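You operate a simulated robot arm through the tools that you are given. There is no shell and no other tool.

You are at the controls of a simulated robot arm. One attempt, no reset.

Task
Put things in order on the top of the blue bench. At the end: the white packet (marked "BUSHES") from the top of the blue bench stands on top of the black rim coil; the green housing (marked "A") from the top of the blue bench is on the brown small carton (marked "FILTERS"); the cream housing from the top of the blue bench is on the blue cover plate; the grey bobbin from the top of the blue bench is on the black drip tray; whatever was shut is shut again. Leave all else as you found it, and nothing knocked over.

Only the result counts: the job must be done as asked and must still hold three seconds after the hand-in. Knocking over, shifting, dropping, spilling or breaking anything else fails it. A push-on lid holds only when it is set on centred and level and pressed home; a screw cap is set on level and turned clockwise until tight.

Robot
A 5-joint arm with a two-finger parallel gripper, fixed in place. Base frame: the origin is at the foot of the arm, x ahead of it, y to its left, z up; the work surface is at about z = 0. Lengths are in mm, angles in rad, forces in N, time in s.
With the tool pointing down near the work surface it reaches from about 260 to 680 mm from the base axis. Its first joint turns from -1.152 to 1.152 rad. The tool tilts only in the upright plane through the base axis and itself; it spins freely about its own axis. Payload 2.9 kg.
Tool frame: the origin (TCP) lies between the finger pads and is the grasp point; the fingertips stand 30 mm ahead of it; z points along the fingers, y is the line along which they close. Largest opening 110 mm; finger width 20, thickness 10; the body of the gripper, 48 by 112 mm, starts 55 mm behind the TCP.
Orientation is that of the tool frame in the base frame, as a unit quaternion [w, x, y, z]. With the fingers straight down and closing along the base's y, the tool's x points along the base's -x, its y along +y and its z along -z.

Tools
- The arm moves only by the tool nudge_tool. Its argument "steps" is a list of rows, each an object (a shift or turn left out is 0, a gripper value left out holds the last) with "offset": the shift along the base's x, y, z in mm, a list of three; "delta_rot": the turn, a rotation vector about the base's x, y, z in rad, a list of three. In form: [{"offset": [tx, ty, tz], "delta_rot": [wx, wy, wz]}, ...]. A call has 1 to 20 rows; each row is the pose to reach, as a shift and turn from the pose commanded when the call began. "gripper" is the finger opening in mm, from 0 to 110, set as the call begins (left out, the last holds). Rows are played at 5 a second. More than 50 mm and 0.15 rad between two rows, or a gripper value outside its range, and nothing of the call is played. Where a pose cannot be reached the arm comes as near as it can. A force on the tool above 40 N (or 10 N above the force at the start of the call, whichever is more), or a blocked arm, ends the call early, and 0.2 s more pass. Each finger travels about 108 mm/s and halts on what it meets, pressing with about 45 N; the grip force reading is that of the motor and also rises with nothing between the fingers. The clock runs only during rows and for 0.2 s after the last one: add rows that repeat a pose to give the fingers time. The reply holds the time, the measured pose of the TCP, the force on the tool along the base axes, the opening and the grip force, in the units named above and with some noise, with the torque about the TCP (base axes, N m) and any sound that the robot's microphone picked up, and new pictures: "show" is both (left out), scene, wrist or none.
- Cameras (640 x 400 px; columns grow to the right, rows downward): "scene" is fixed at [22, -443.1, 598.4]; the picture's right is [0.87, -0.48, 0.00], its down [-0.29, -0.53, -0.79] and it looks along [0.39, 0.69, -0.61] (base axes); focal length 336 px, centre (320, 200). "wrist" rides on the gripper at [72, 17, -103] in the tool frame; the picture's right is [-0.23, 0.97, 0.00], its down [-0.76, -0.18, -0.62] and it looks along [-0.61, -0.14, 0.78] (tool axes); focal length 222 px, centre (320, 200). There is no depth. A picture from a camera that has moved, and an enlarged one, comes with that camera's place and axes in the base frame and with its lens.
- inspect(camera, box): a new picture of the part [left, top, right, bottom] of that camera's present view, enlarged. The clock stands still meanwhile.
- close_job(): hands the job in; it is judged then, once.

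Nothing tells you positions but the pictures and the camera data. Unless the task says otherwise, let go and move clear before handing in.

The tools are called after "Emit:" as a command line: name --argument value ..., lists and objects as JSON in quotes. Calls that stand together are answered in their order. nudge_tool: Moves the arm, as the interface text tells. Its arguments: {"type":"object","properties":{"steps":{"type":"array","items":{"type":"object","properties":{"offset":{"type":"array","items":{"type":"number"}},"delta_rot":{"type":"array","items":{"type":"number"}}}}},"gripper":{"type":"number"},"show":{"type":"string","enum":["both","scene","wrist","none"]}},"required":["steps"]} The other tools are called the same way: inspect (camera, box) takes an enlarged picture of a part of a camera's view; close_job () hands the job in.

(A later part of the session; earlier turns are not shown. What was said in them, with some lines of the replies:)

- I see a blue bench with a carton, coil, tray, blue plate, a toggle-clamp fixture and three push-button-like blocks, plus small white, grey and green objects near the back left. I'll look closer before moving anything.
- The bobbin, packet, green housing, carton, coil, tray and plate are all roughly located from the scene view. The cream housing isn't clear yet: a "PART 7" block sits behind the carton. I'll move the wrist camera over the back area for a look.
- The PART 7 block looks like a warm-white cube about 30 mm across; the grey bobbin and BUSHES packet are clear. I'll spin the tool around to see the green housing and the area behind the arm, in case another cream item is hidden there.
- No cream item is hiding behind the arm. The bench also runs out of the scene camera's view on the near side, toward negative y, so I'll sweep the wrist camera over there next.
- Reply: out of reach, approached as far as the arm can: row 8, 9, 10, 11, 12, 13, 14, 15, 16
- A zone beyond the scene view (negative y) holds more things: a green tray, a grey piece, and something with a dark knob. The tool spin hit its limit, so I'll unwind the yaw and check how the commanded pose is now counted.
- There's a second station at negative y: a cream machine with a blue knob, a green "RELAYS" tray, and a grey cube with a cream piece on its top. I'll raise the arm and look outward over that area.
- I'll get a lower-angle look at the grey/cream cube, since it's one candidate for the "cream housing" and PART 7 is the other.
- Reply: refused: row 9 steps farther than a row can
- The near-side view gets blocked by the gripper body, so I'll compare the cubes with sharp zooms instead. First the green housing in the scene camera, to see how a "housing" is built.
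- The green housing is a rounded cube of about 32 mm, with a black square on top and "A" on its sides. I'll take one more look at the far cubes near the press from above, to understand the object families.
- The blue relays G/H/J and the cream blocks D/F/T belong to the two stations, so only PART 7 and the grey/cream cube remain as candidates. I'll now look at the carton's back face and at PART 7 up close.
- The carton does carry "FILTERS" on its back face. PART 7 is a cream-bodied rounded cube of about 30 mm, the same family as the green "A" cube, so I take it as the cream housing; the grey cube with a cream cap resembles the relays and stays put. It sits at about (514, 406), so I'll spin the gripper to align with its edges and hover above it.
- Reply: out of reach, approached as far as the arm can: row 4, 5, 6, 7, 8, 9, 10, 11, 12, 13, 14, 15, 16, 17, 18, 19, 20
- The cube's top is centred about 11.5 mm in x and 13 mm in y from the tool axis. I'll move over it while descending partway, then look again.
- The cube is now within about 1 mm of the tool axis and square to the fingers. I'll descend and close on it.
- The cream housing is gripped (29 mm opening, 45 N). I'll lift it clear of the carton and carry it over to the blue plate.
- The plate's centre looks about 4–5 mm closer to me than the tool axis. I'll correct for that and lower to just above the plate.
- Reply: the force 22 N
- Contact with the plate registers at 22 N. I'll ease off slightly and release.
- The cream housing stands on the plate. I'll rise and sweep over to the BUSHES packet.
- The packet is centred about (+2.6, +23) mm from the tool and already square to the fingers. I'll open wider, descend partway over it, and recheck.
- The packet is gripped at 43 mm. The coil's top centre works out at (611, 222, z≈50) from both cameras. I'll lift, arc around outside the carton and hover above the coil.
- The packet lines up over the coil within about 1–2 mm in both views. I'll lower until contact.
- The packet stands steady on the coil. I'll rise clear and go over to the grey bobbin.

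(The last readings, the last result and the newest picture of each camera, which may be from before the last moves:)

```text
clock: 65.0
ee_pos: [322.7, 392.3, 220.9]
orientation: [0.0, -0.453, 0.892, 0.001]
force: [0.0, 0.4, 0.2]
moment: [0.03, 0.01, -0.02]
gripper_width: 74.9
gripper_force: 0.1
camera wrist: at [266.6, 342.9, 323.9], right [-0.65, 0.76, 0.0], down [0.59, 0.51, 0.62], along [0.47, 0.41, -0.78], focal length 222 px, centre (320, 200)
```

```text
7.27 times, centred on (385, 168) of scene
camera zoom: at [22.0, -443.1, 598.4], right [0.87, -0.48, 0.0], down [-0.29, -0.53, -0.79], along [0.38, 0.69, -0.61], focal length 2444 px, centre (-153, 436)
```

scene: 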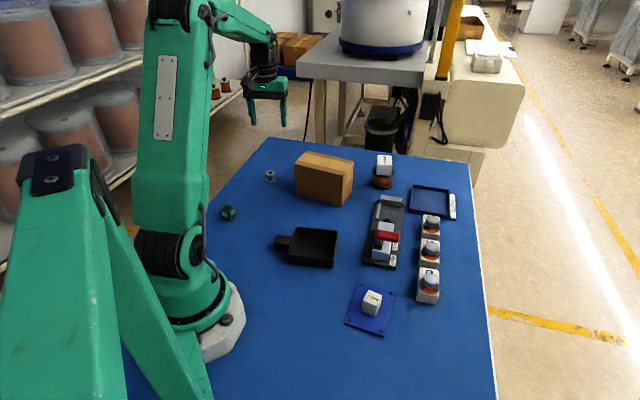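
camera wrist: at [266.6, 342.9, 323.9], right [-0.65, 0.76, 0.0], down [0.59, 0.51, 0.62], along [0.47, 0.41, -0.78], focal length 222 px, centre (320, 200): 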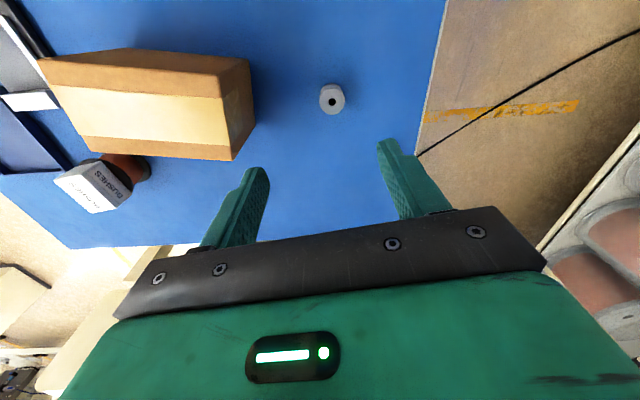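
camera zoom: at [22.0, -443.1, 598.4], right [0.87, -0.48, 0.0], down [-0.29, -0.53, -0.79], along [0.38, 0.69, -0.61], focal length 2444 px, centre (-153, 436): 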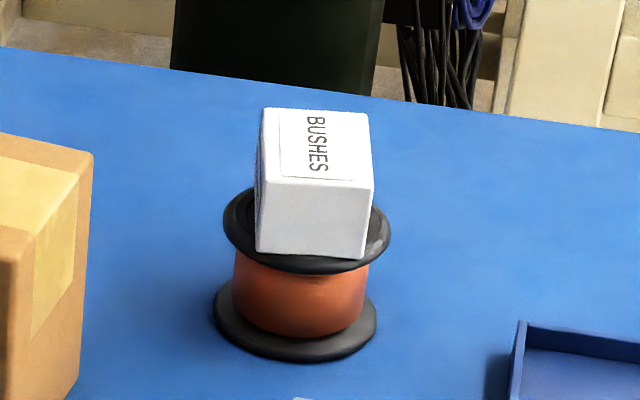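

The bobbin is about (-7.6, +13.7) mm from the tool axis; it's 32 mm across and about 30 mm tall. I'll descend over it.

Emit:
nudge_tool --gripper 70 --steps '[{"offset": [-4, 7, -35]}, {"offset": [-7.6, 13.7, -70]}, {"offset": [-7.6, 13.7, -105]}, {"offset": [-7.6, 13.7, -105]}]' --show "wrist"

Emit:
inspect --camera "wrist" --box '[260, 80, 380, 180]'

```text
clock: 66.0
ee_pos: [316.5, 405.8, 115.6]
orientation: [0.0, -0.453, 0.891, 0.0]
force: [0.2, -0.5, 0.1]
moment: [-0.01, 0.01, -0.03]
gripper_width: 70.0
gripper_force: 0.0
camera wrist: at [259.6, 355.7, 218.3], right [-0.65, 0.76, 0.0], down [0.59, 0.51, 0.62], along [0.47, 0.41, -0.78], focal length 222 px, centre (320, 200)
```

wrist: 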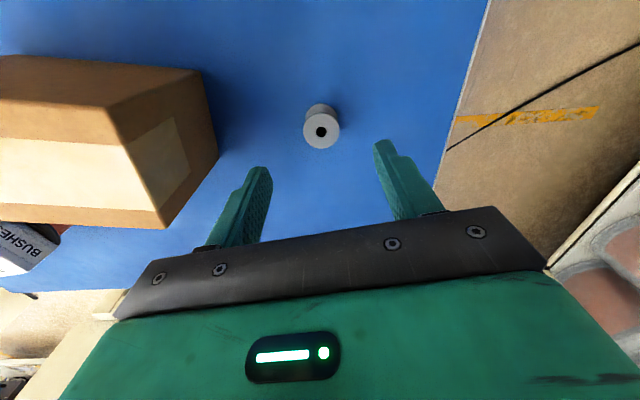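

```text
4.00 times, centred on (320, 130) of wrist
camera zoom: at [259.6, 355.7, 218.3], right [-0.65, 0.76, 0.0], down [0.59, 0.51, 0.62], along [0.47, 0.41, -0.78], focal length 888 px, centre (320, 480)
```

zoom: 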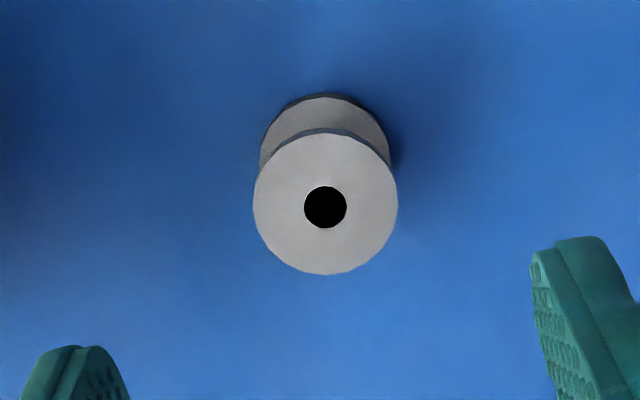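

Emit:
nudge_tool --steps '[{"offset": [-0.7, 0.8, -40]}, {"offset": [-0.7, 0.8, -70]}, {"offset": [-0.7, 0.8, -82]}, {"offset": [-0.7, 0.8, -82]}]' --show "wrist"

```text
clock: 67.0
ee_pos: [313.2, 406.6, 32.6]
orientation: [0.0, -0.453, 0.892, -0.001]
force: [0.3, -0.1, 0.8]
moment: [0.02, -0.01, 0.01]
gripper_width: 70.1
gripper_force: 0.1
camera wrist: at [257.6, 356.3, 134.6], right [-0.65, 0.76, 0.0], down [0.59, 0.51, 0.62], along [0.47, 0.41, -0.78], focal length 222 px, centre (320, 200)
```

wrist: 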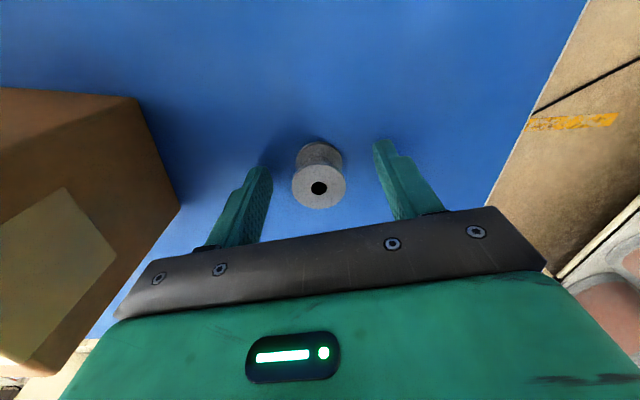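

Emit:
nudge_tool --gripper 18 --steps '[{"offset": [0, 0, 0]}, {"offset": [0, 0, 0]}, {"offset": [0, 0, 0]}, {"offset": [0, 0, 0]}, {"offset": [0, 0, 0]}]' --show "wrist"

```text
clock: 68.2
ee_pos: [312.9, 406.1, 32.7]
orientation: [0.0, -0.453, 0.891, 0.0]
force: [1.1, 0.0, -0.2]
moment: [0.01, -0.03, 0.01]
gripper_width: 29.0
gripper_force: 45.0
camera wrist: at [257.6, 356.3, 134.8], right [-0.65, 0.76, 0.0], down [0.59, 0.51, 0.62], along [0.47, 0.41, -0.78], focal length 222 px, centre (320, 200)
```

wrist: 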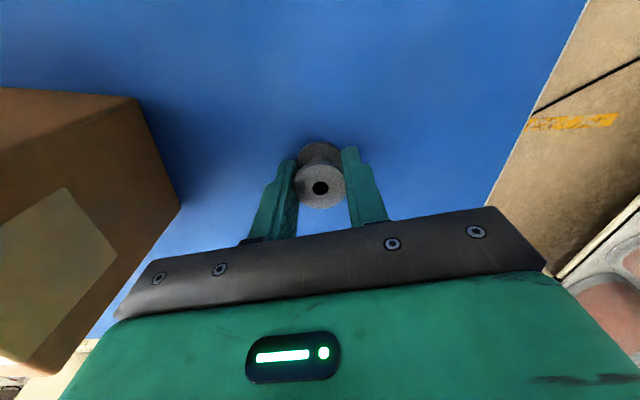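

The bobbin is gripped. I'll lift it and carry it over to the drip tray.

Emit:
nudge_tool --steps '[{"offset": [0, 0, 45]}, {"offset": [0, 0, 90]}, {"offset": [0, 0, 135]}, {"offset": [0, -10, 175]}, {"offset": [0, -55, 185]}, {"offset": [0, -100, 185]}, {"offset": [0, -145, 185]}, {"offset": [-3, -190, 185]}, {"offset": [-8, -235, 185]}, {"offset": [-14, -280, 185]}, {"offset": [-20, -320, 185], "delta_rot": [0, 0, -0.012]}, {"offset": [-24, -337, 185], "delta_rot": [0, 0, -0.025]}, {"offset": [-24, -337, 185], "delta_rot": [0, 0, -0.025]}]' --show "both"

Emit:
inspect --camera "wrist" --box '[230, 10, 410, 220]'

```text
clock: 71.0
ee_pos: [290.7, 67.6, 220.4]
orientation: [0.0, -0.442, 0.897, -0.001]
force: [-0.5, -0.1, -0.4]
moment: [0.01, -0.01, 0.01]
gripper_width: 28.9
gripper_force: 45.1
camera wrist: at [232.8, 19.2, 322.5], right [-0.63, 0.77, 0.0], down [0.6, 0.5, 0.62], along [0.48, 0.4, -0.78], focal length 222 px, centre (320, 200)
```

scene: 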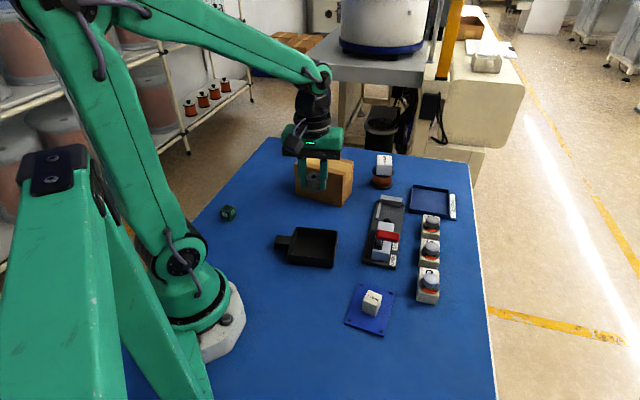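
wrist: 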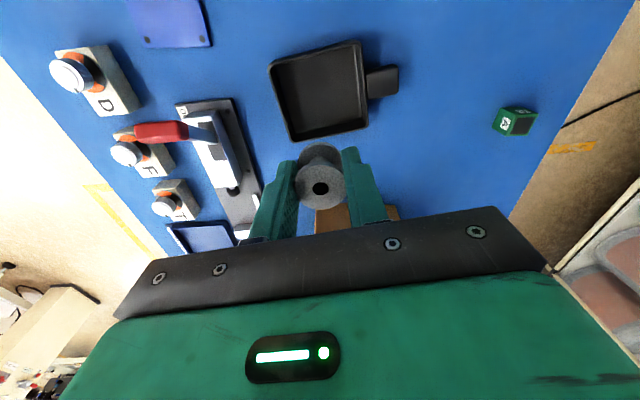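

```text
1.90 times, centred on (320, 115) of wrist
camera zoom: at [232.8, 19.2, 322.5], right [-0.63, 0.77, 0.0], down [0.6, 0.5, 0.62], along [0.48, 0.4, -0.78], focal length 423 px, centre (320, 362)
```

zoom: 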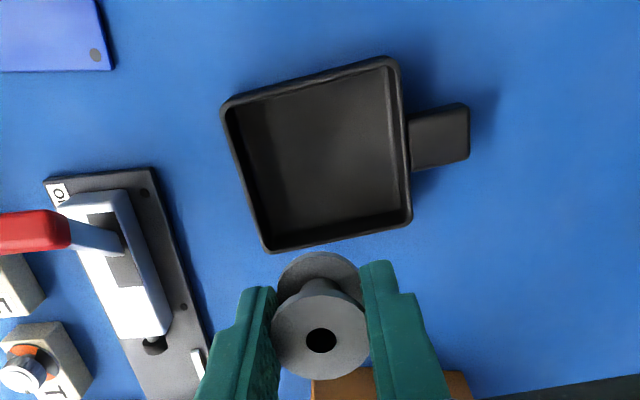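

The bobbin hangs nearly over the tray centre (2–3 mm off). I'll correct that and lower it inside the walls.

Emit:
nudge_tool --steps '[{"offset": [-2.8, 1.1, -45]}, {"offset": [-2.8, 1.1, -90]}, {"offset": [-2.8, 1.1, -130]}, {"offset": [-2.8, 1.1, -160]}, {"offset": [-2.8, 1.1, -174]}, {"offset": [-2.8, 1.1, -174]}]' --show "both"

Emit:
inspect --camera "scene" --box '[270, 210, 360, 280]'

```text
clock: 72.4
ee_pos: [285.8, 68.5, 46.5]
orientation: [0.0, -0.442, 0.897, 0.0]
force: [-0.1, 0.5, -0.4]
moment: [-0.03, -0.01, -0.01]
gripper_width: 29.0
gripper_force: 45.1
camera wrist: at [229.2, 19.5, 147.3], right [-0.63, 0.77, 0.0], down [0.6, 0.5, 0.62], along [0.48, 0.4, -0.78], focal length 222 px, centre (320, 200)
```

scene: 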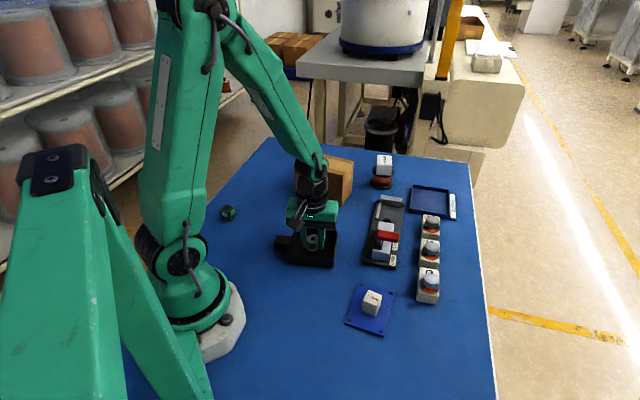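
wrist: 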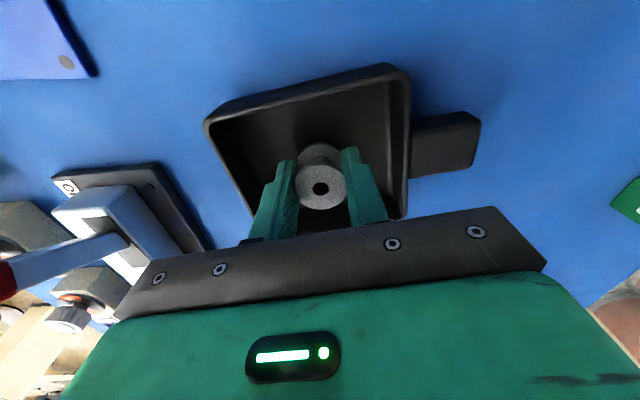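

```text
5.71 times, centred on (315, 245) of scene
camera zoom: at [22.0, -443.1, 598.4], right [0.87, -0.48, 0.0], down [-0.29, -0.53, -0.79], along [0.39, 0.69, -0.61], focal length 1920 px, centre (349, -57)
```

zoom: 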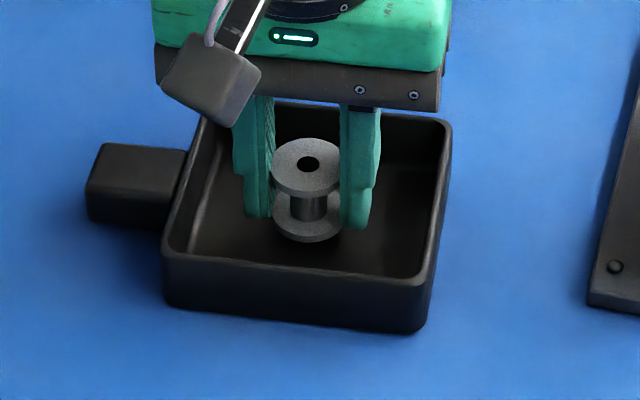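

Emit:
nudge_tool --steps '[{"offset": [0, 0, -3]}, {"offset": [0, 0, -5]}]' --show "none"

Emit:
nudge_tool --steps '[{"offset": [0, 0, -0.8]}, {"offset": [0, 0, -1.5]}]' --show "none"

```text
clock: 73.0
ee_pos: [286.1, 69.2, 40.1]
orientation: [0.0, -0.442, 0.897, 0.0]
force: [-0.2, 0.2, -0.7]
moment: [0.01, 0.02, 0.04]
gripper_width: 29.0
gripper_force: 44.9
```

```text
clock: 73.6
ee_pos: [286.4, 69.3, 38.0]
orientation: [0.001, -0.443, 0.897, 0.0]
force: [0.6, 0.3, 0.3]
moment: [-0.01, 0.01, -0.01]
gripper_width: 29.2
gripper_force: 44.9
```

Emit:
nudge_tool --steps '[{"offset": [0, 0, -0.8]}, {"offset": [0, 0, -1.5]}]' --show "none"

```text
clock: 74.2
ee_pos: [286.7, 70.1, 37.7]
orientation: [-0.001, -0.442, 0.897, 0.0]
force: [-0.1, -0.2, -1.0]
moment: [-0.05, 0.0, 0.02]
gripper_width: 29.0
gripper_force: 44.6
```

Emit:
nudge_tool --steps '[{"offset": [0, 0, -0.7]}, {"offset": [0, 0, -1.2]}]' --show "none"

```text
clock: 74.8
ee_pos: [287.1, 67.7, 35.9]
orientation: [0.0, -0.442, 0.897, 0.0]
force: [-1.9, -0.7, 7.0]
moment: [0.01, 0.05, 0.01]
gripper_width: 29.1
gripper_force: 45.5
```

Floor contact shows (7 N). I'll open modestly inside the tray.

Emit:
nudge_tool --gripper 52 --steps '[{"offset": [0, 0, 0]}, {"offset": [0, 0, 0]}, {"offset": [0, 0, 0]}, {"offset": [0, 0, 0]}]' --show "wrist"

Emit:
inspect --camera "scene" --box '[270, 210, 360, 280]'

```text
clock: 75.8
ee_pos: [286.6, 68.4, 35.3]
orientation: [0.0, -0.442, 0.897, 0.0]
force: [0.4, -0.5, -0.7]
moment: [0.01, 0.01, 0.02]
gripper_width: 51.9
gripper_force: 0.0
camera wrist: at [230.2, 21.0, 137.9], right [-0.63, 0.77, 0.0], down [0.6, 0.5, 0.62], along [0.48, 0.4, -0.78], focal length 222 px, centre (320, 200)
```

wrist: 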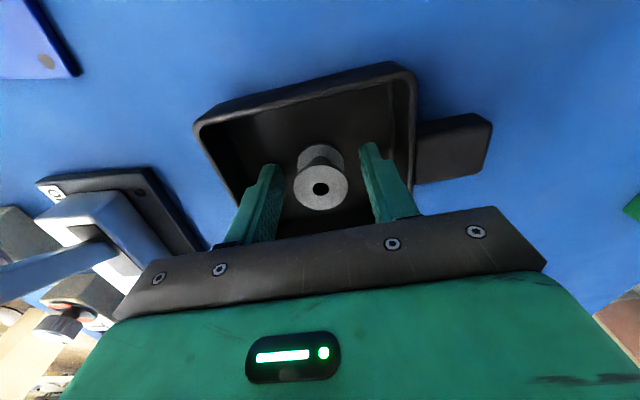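

```text
5.71 times, centred on (315, 245) of scene
camera zoom: at [22.0, -443.1, 598.4], right [0.87, -0.48, 0.0], down [-0.29, -0.53, -0.79], along [0.39, 0.69, -0.61], focal length 1920 px, centre (349, -57)
```

zoom: 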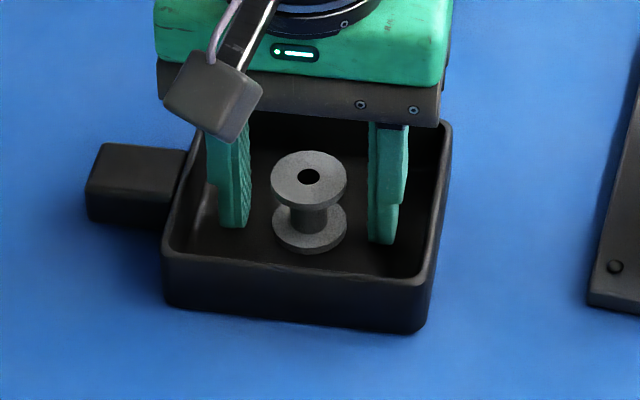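

The bobbin stands in the tray. Next I'll go to the green housing near the base.

Emit:
nudge_tool --steps '[{"offset": [0, 0, 45]}, {"offset": [0, 0, 90]}, {"offset": [0, 0, 135]}, {"offset": [5, 10, 175]}, {"offset": [13, 45, 185], "delta_rot": [0, 0, -0.04]}, {"offset": [13, 85, 185], "delta_rot": [0, 0, -0.08]}, {"offset": [0, 127, 185], "delta_rot": [0, 0, -0.12]}, {"offset": [-25, 165, 185], "delta_rot": [0, 0, -0.16]}, {"offset": [-56, 197, 185], "delta_rot": [0, 0, -0.2]}, {"offset": [-88, 217, 185], "delta_rot": [0, 0, -0.226]}, {"offset": [-118, 227, 185], "delta_rot": [0, 0, -0.226]}, {"offset": [-137, 230, 185], "delta_rot": [0, 0, -0.226]}, {"offset": [-137, 230, 185], "delta_rot": [0, 0, -0.226]}]' --show "both"

Emit:
inspect --camera "wrist" --box '[260, 40, 380, 140]'

Emit:
inspect --camera "scene" --box '[270, 210, 360, 280]'

```text
clock: 78.6
ee_pos: [150.6, 300.1, 220.2]
orientation: [0.0, -0.338, 0.941, 0.0]
force: [-1.2, 0.6, -0.3]
moment: [-0.02, -0.02, 0.02]
gripper_width: 52.0
gripper_force: 0.0
camera wrist: at [84.2, 266.3, 321.8], right [-0.44, 0.9, 0.0], down [0.7, 0.35, 0.62], along [0.56, 0.28, -0.78], focal length 222 px, centre (320, 200)
```

scene: 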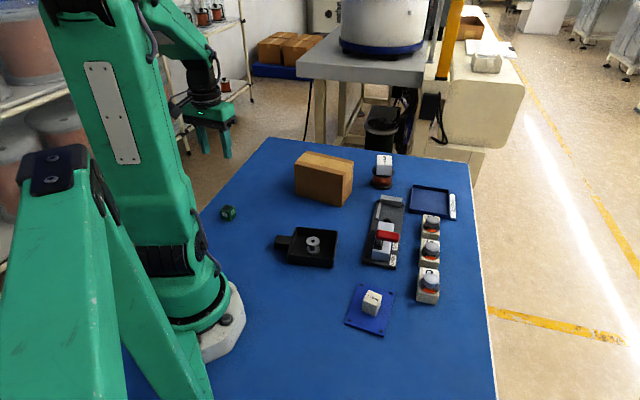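
wrist: 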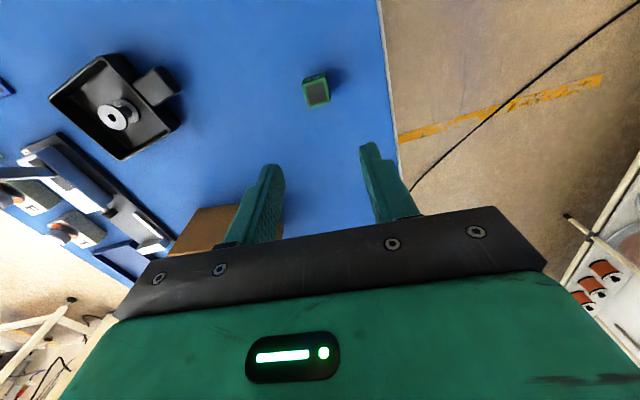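

```text
4.00 times, centred on (320, 90) of wrist
camera zoom: at [84.2, 266.3, 321.8], right [-0.44, 0.9, 0.0], down [0.7, 0.35, 0.62], along [0.56, 0.28, -0.78], focal length 888 px, centre (320, 640)
```

zoom: 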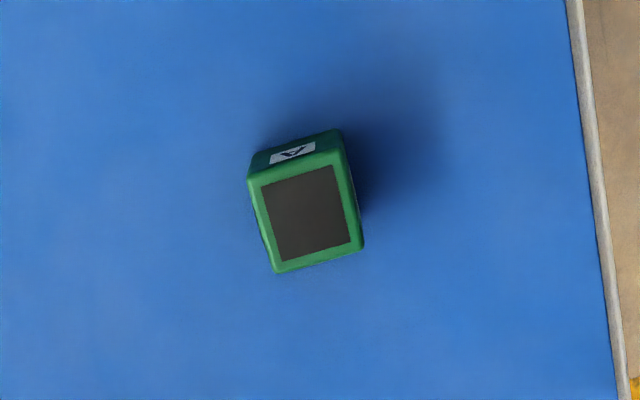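

```text
5.71 times, centred on (315, 245) of scene
camera zoom: at [22.0, -443.1, 598.4], right [0.87, -0.48, 0.0], down [-0.29, -0.53, -0.79], along [0.39, 0.69, -0.61], focal length 1920 px, centre (349, -57)
```

zoom: 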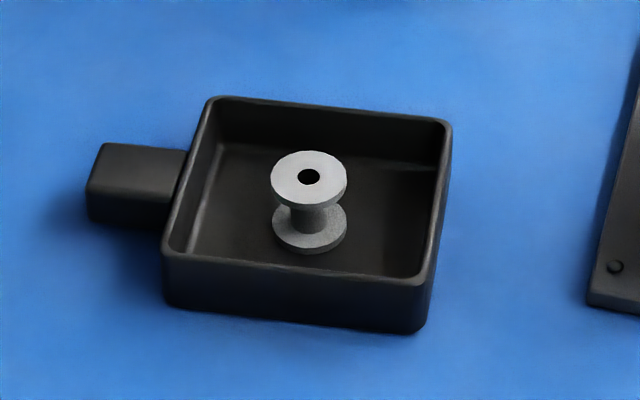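

The green housing sits about (-5, -6.6) mm from the tool axis, turned 0.03 rad. I'll correct and descend partway.

Emit:
nudge_tool --gripper 70 --steps '[{"offset": [-3, -4, -35], "delta_rot": [0, 0, 0.015]}, {"offset": [-5, -6.6, -70], "delta_rot": [0, 0, 0.028]}, {"offset": [-5, -6.6, -105], "delta_rot": [0, 0, 0.028]}, {"offset": [-5, -6.6, -105], "delta_rot": [0, 0, 0.028]}]' --show "wrist"

Emit:
inspect --camera "wrist" --box '[260, 80, 380, 180]'

```text
clock: 79.6
ee_pos: [144.1, 292.2, 113.1]
orientation: [0.0, -0.352, 0.936, 0.0]
force: [0.1, -0.2, -0.1]
moment: [-0.01, 0.0, -0.03]
gripper_width: 69.7
gripper_force: 0.1
camera wrist: at [80.1, 256.0, 214.9], right [-0.47, 0.88, 0.0], down [0.69, 0.37, 0.62], along [0.55, 0.29, -0.78], focal length 222 px, centre (320, 200)
```

wrist: 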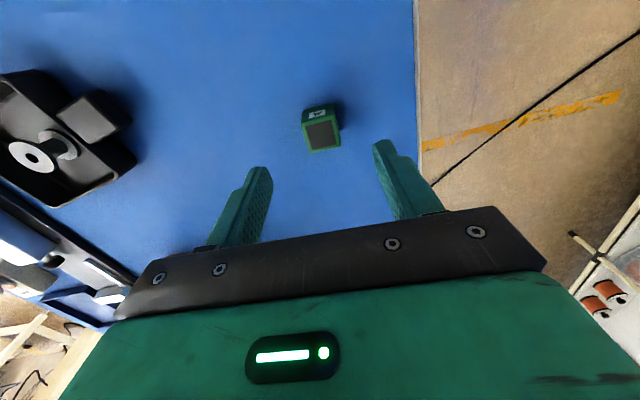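

```text
4.00 times, centred on (320, 130) of wrist
camera zoom: at [80.1, 256.0, 214.9], right [-0.47, 0.88, 0.0], down [0.69, 0.37, 0.62], along [0.55, 0.29, -0.78], focal length 888 px, centre (320, 480)
```

zoom: 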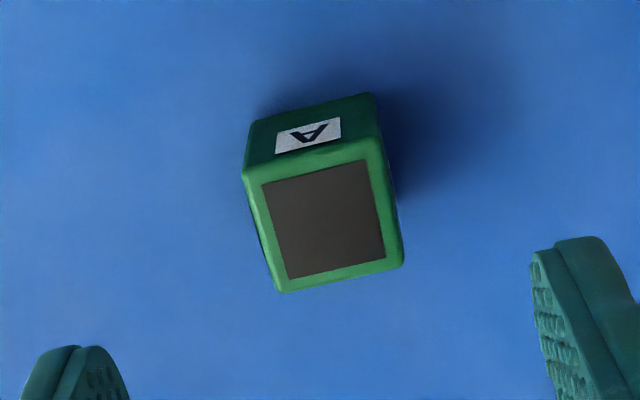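

Emit:
nudge_tool --steps '[{"offset": [0.6, 1.7, -40]}, {"offset": [0.6, 1.7, -65]}, {"offset": [0.6, 1.7, -76]}, {"offset": [0.6, 1.7, -76]}]' --show "wrist"

```text
clock: 80.6
ee_pos: [145.3, 294.1, 39.1]
orientation: [0.0, -0.352, 0.936, 0.0]
force: [-0.5, -0.2, 1.0]
moment: [0.0, 0.04, -0.01]
gripper_width: 70.4
gripper_force: 0.0
camera wrist: at [81.1, 258.1, 140.8], right [-0.47, 0.88, 0.0], down [0.69, 0.37, 0.62], along [0.55, 0.29, -0.78], focal length 222 px, centre (320, 200)
```

wrist: 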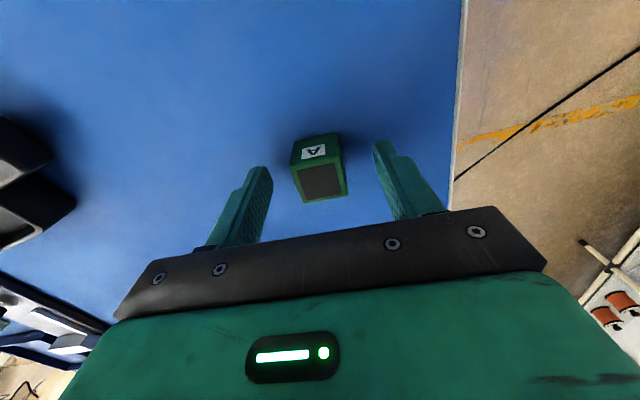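

Emit:
nudge_tool --gripper 18 --steps '[{"offset": [0, 0, 0]}, {"offset": [0, 0, 0]}, {"offset": [0, 0, 0]}, {"offset": [0, 0, 0]}, {"offset": [0, 0, 0]}]' --show "wrist"

```text
clock: 81.8
ee_pos: [146.2, 293.6, 38.6]
orientation: [-0.001, -0.352, 0.936, 0.0]
force: [-0.2, 0.4, -0.5]
moment: [-0.03, -0.01, 0.01]
gripper_width: 28.5
gripper_force: 44.8
camera wrist: at [81.2, 258.2, 141.0], right [-0.47, 0.88, 0.0], down [0.69, 0.37, 0.62], along [0.55, 0.29, -0.78], focal length 222 px, centre (320, 200)
```

wrist: 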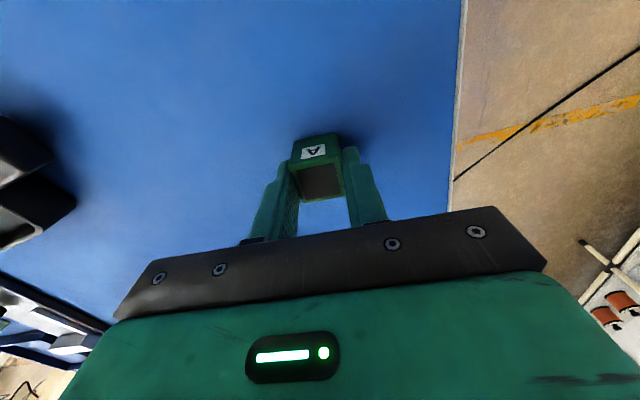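

The green housing is gripped at the same 28.5–29 mm width as the cream one, which supports that match. I'll lift it well above the carton and go over to it.

Emit:
nudge_tool --steps '[{"offset": [0, 0, 45]}, {"offset": [0, 0, 90]}, {"offset": [0, 0, 135]}, {"offset": [8, 0, 175]}, {"offset": [48, -4, 195]}, {"offset": [90, -8, 195]}, {"offset": [132, -12, 195]}, {"offset": [174, -16, 195]}, {"offset": [216, -20, 195]}, {"offset": [256, -24, 195]}, {"offset": [282, -27, 195]}, {"offset": [282, -27, 195]}]' --show "both"

Emit:
inspect --camera "wrist" --box '[200, 40, 440, 220]'

Emit:
inspect --camera "scene" --box '[270, 120, 390, 215]'

```text
clock: 84.4
ee_pos: [427.5, 268.4, 233.1]
orientation: [-0.001, -0.352, 0.936, 0.0]
force: [-0.1, 0.6, -0.6]
moment: [0.0, -0.01, -0.02]
gripper_width: 28.7
gripper_force: 45.0
camera wrist: at [362.9, 231.9, 336.4], right [-0.47, 0.88, 0.0], down [0.69, 0.37, 0.62], along [0.55, 0.29, -0.78], focal length 222 px, centre (320, 200)
```

scene: 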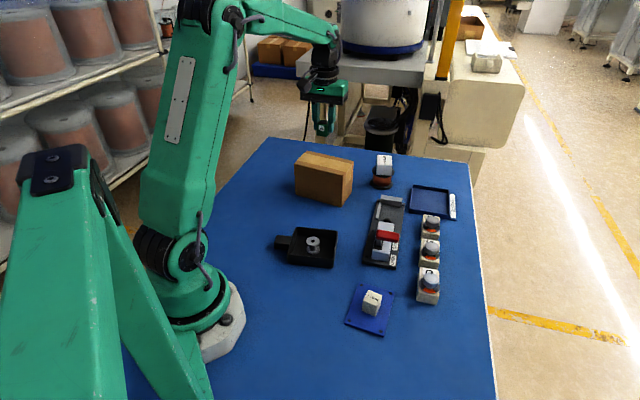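
wrist: 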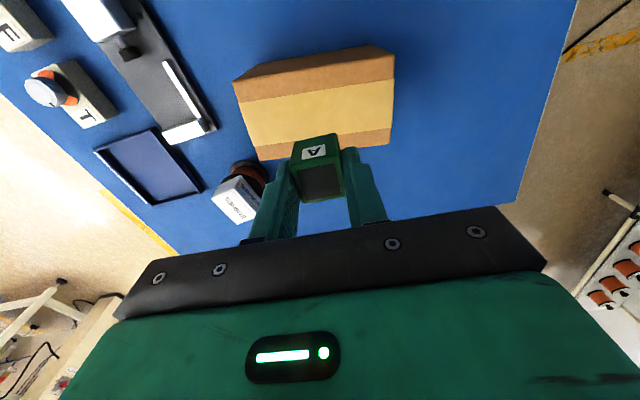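

```text
2.22 times, centred on (320, 130) of wrist
camera zoom: at [362.9, 231.9, 336.4], right [-0.47, 0.88, 0.0], down [0.69, 0.37, 0.62], along [0.55, 0.29, -0.78], focal length 494 px, centre (320, 356)
```

zoom: 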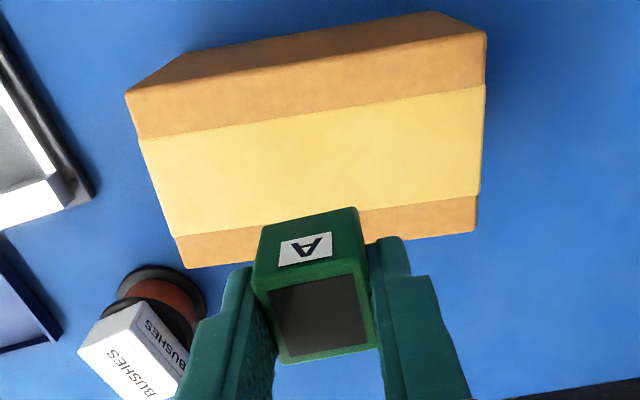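

```text
4.21 times, centred on (330, 168) of scene
camera zoom: at [22.0, -443.1, 598.4], right [0.87, -0.48, 0.0], down [-0.29, -0.53, -0.79], along [0.39, 0.69, -0.61], focal length 1415 px, centre (278, 337)
```

zoom: 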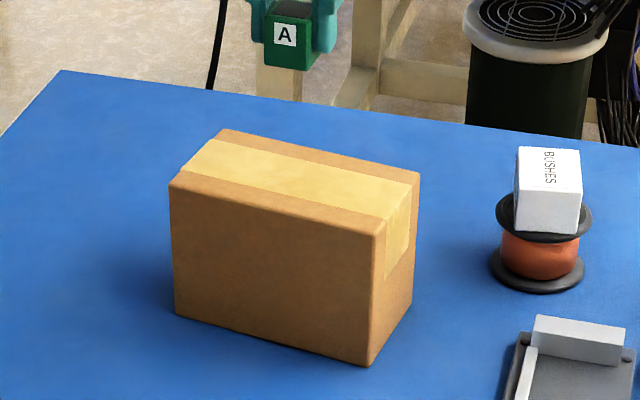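

The carton top's centre is only about 4 mm from the tool axis. I'll correct and lower toward it.

Emit:
nudge_tool --steps '[{"offset": [1.8, -3.4, -35]}, {"offset": [1.8, -3.4, -65]}, {"offset": [1.8, -3.4, -80]}, {"offset": [1.8, -3.4, -80]}]' --show "wrist"

Emit:
inspect --camera "scene" --box '[280, 130, 370, 210]'

```text
clock: 85.4
ee_pos: [430.1, 263.3, 154.3]
orientation: [0.0, -0.353, 0.936, 0.0]
force: [-0.3, -0.5, 0.2]
moment: [0.05, 0.03, 0.0]
gripper_width: 28.6
gripper_force: 45.1
camera wrist: at [364.8, 227.1, 256.6], right [-0.47, 0.88, 0.0], down [0.69, 0.37, 0.62], along [0.55, 0.29, -0.78], focal length 222 px, centre (320, 200)
```

wrist: 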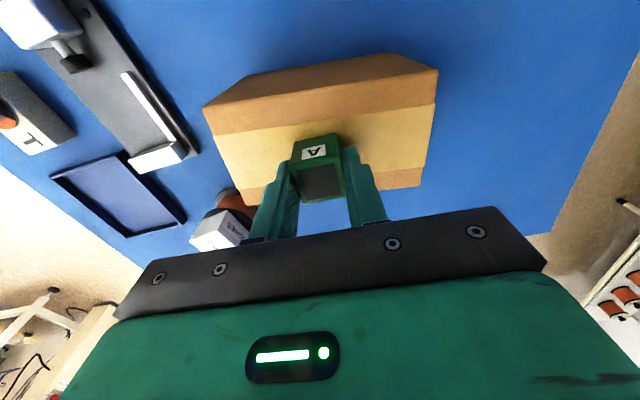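

```text
5.00 times, centred on (325, 170) of scene
camera zoom: at [22.0, -443.1, 598.4], right [0.87, -0.48, 0.0], down [-0.29, -0.53, -0.79], along [0.39, 0.69, -0.61], focal length 1680 px, centre (295, 350)
```

zoom: 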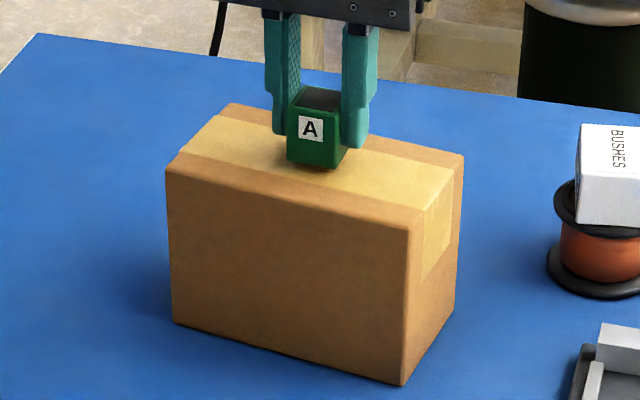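

Emit:
nudge_tool --steps '[{"offset": [0, 0, -3]}, {"offset": [0, 0, -6]}, {"offset": [0, 0, -8]}]' --show "none"

Emit:
nudge_tool --steps '[{"offset": [0, 0, -0.8]}, {"offset": [0, 0, -1.5]}]' --show "none"

```text
clock: 86.2
ee_pos: [430.7, 264.3, 148.5]
orientation: [0.002, -0.352, 0.936, 0.001]
force: [-7.9, -3.4, 23.2]
moment: [-0.18, 0.4, -0.02]
gripper_width: 28.7
gripper_force: 45.2
```

```text
clock: 86.8
ee_pos: [431.4, 264.5, 148.8]
orientation: [0.003, -0.351, 0.936, 0.0]
force: [-1.5, -1.1, 4.7]
moment: [-0.07, 0.09, -0.01]
gripper_width: 28.6
gripper_force: 45.1
stopped in row 2: the force on the tool passed its limit at 40 N (the readings are from after the stop); the commanded pose is now the measured one
```

Contact came slightly early: the carton top is at about z=110. The load has settled to 5 N. I'll check the view, then release.

Emit:
inspect --camera "scene" --box '[280, 130, 370, 210]'

Emit:
nudge_tool --gripper 60 --steps '[{"offset": [0, 0, 0]}, {"offset": [0, 0, 0]}, {"offset": [0, 0, 0]}, {"offset": [0, 0, 0]}]' --show "both"

Emit:
inspect --camera "scene" --box '[280, 130, 370, 210]'

```text
5.00 times, centred on (325, 170) of scene
camera zoom: at [22.0, -443.1, 598.4], right [0.87, -0.48, 0.0], down [-0.29, -0.53, -0.79], along [0.39, 0.69, -0.61], focal length 1680 px, centre (295, 350)
```

zoom: 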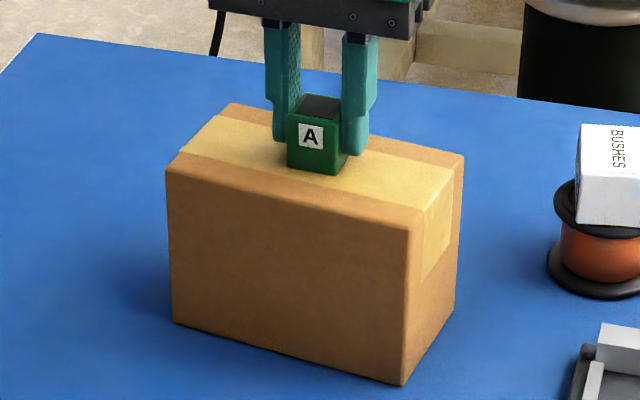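

```text
clock: 87.8
ee_pos: [430.3, 264.4, 149.2]
orientation: [0.002, -0.351, 0.936, 0.0]
force: [0.4, -0.1, -1.0]
moment: [0.05, -0.01, -0.03]
gripper_width: 59.9
gripper_force: 0.2
camera wrist: at [365.0, 228.1, 249.9], right [-0.47, 0.88, 0.0], down [0.69, 0.37, 0.63], along [0.55, 0.29, -0.78], focal length 222 px, centre (320, 200)
```

scene: 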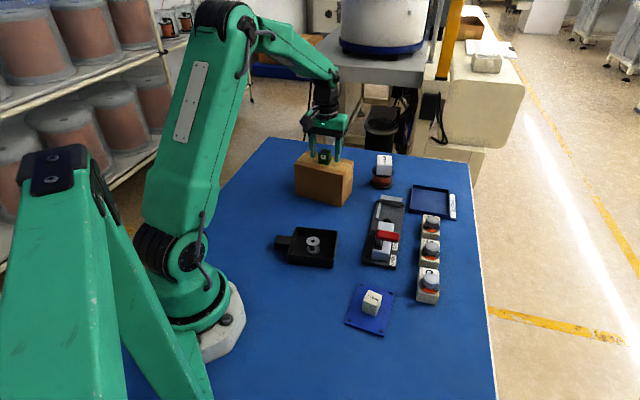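
wrist: 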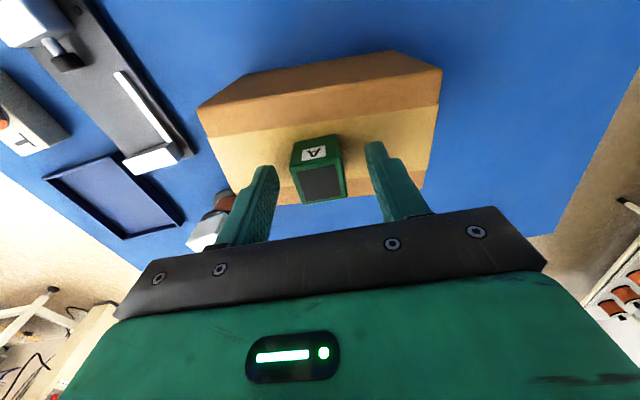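

```text
5.00 times, centred on (325, 170) of scene
camera zoom: at [22.0, -443.1, 598.4], right [0.87, -0.48, 0.0], down [-0.29, -0.53, -0.79], along [0.39, 0.69, -0.61], focal length 1680 px, centre (295, 350)
```

zoom: 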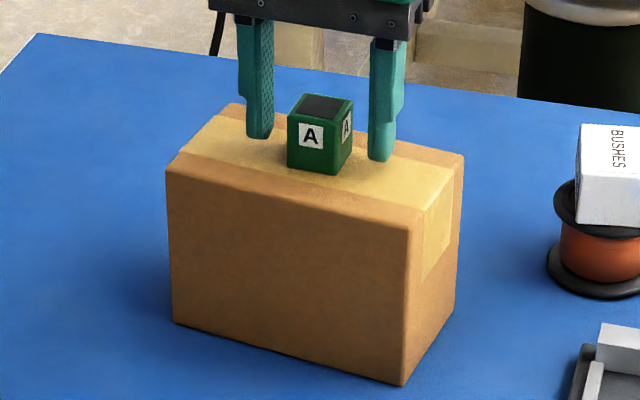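

All four items are placed. I'll rise straight up clear of the green housing and check everything once more.

Emit:
nudge_tool --steps '[{"offset": [0, 0, 40]}, {"offset": [0, 0, 80]}, {"offset": [0, 0, 115]}, {"offset": [-30, -20, 130]}, {"offset": [-70, -40, 130]}, {"offset": [-100, -65, 130]}, {"offset": [-100, -65, 130]}]' --show "both"

Emit:
inspect --camera "scene" --box '[260, 130, 420, 230]'

Emit:
inspect --camera "scene" --box '[260, 200, 450, 345]'

```text
clock: 89.5
ee_pos: [329.6, 198.7, 279.1]
orientation: [0.002, -0.351, 0.936, 0.0]
force: [0.3, 0.1, -0.5]
moment: [0.03, 0.0, -0.01]
gripper_width: 60.3
gripper_force: 0.0
camera wrist: at [264.5, 162.8, 380.6], right [-0.47, 0.88, 0.0], down [0.69, 0.37, 0.63], along [0.55, 0.29, -0.78], focal length 222 px, centre (320, 200)
```

scene: 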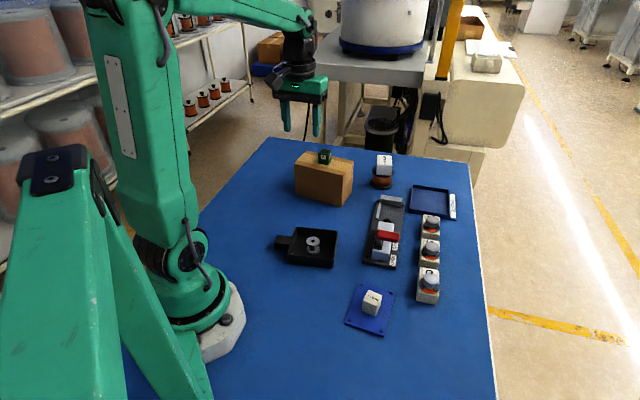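
wrist: 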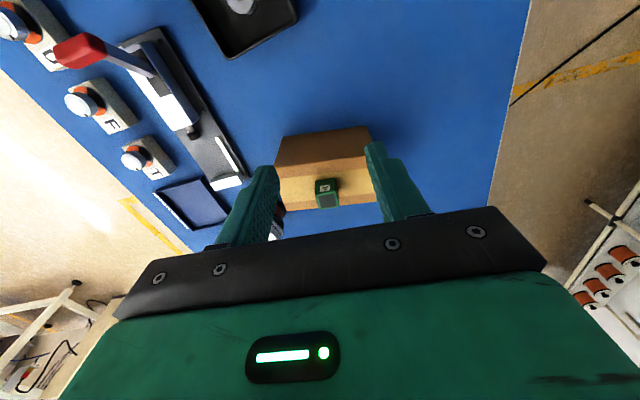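

```text
4.00 times, centred on (340, 180) of scene
camera zoom: at [22.0, -443.1, 598.4], right [0.87, -0.48, 0.0], down [-0.29, -0.53, -0.79], along [0.39, 0.69, -0.61], focal length 1344 px, centre (240, 280)
```

zoom: 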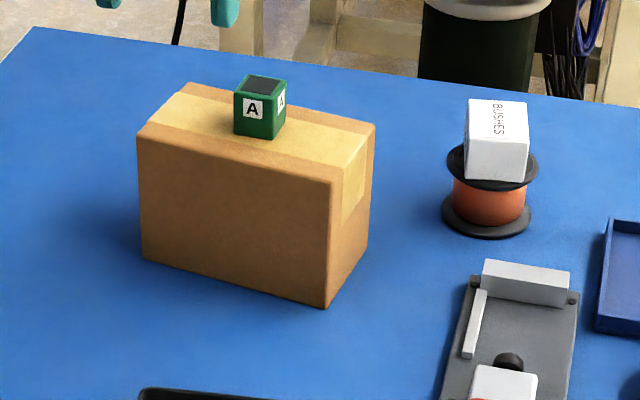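

```text
2.76 times, centred on (355, 272) of scene
camera zoom: at [22.0, -443.1, 598.4], right [0.87, -0.48, 0.0], down [-0.29, -0.53, -0.79], along [0.39, 0.69, -0.61], focal length 927 px, centre (223, 0)
```

zoom: 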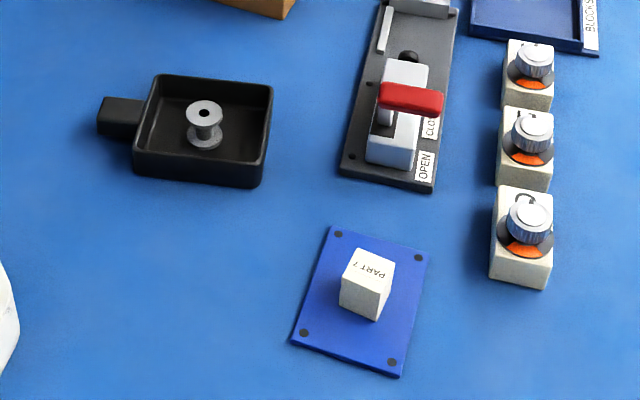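

The final views show the packet on the coil, the green housing on the FILTERS carton, the cream housing on the blue plate and the bobbin in the drip tray. The carton and coil haven't moved, and the gripper is open and clear. I'm handing in.

Emit:
close_job

```text
The job is handed in.
```

I placed all four items and handed the job in, but one choice was a judgement call: which object counts as the "cream housing". No result has come back yet.

| Item | Where it is now |
|---|---|
| White packet "BUSHES" | standing on top of the black rim coil |
| Green housing "A" | on the "FILTERS" carton |
| Cream housing | on the blue cover plate |
| Grey bobbin | standing in the black drip tray |

- **Cream housing:** I took this to be the cream cube labelled "PART 7", although the task gave the cream housing no mark. It has a cream body and about the same gripped width as the green housing. The only other candidate was a grey cube with a cream cap near the press; I left it alone because it looked more like the relays there.
- **Everything else:** in the final scene view, nothing had fallen over, and the carton and coil were where they started. The press corner is outside that camera's view, but the arm touched nothing there.
- **Shut items:** I opened nothing, so there was nothing to shut again.
- **Green housing contact:** lowering it onto the carton briefly tripped the 40 N force limit. The carton did not visibly shift.
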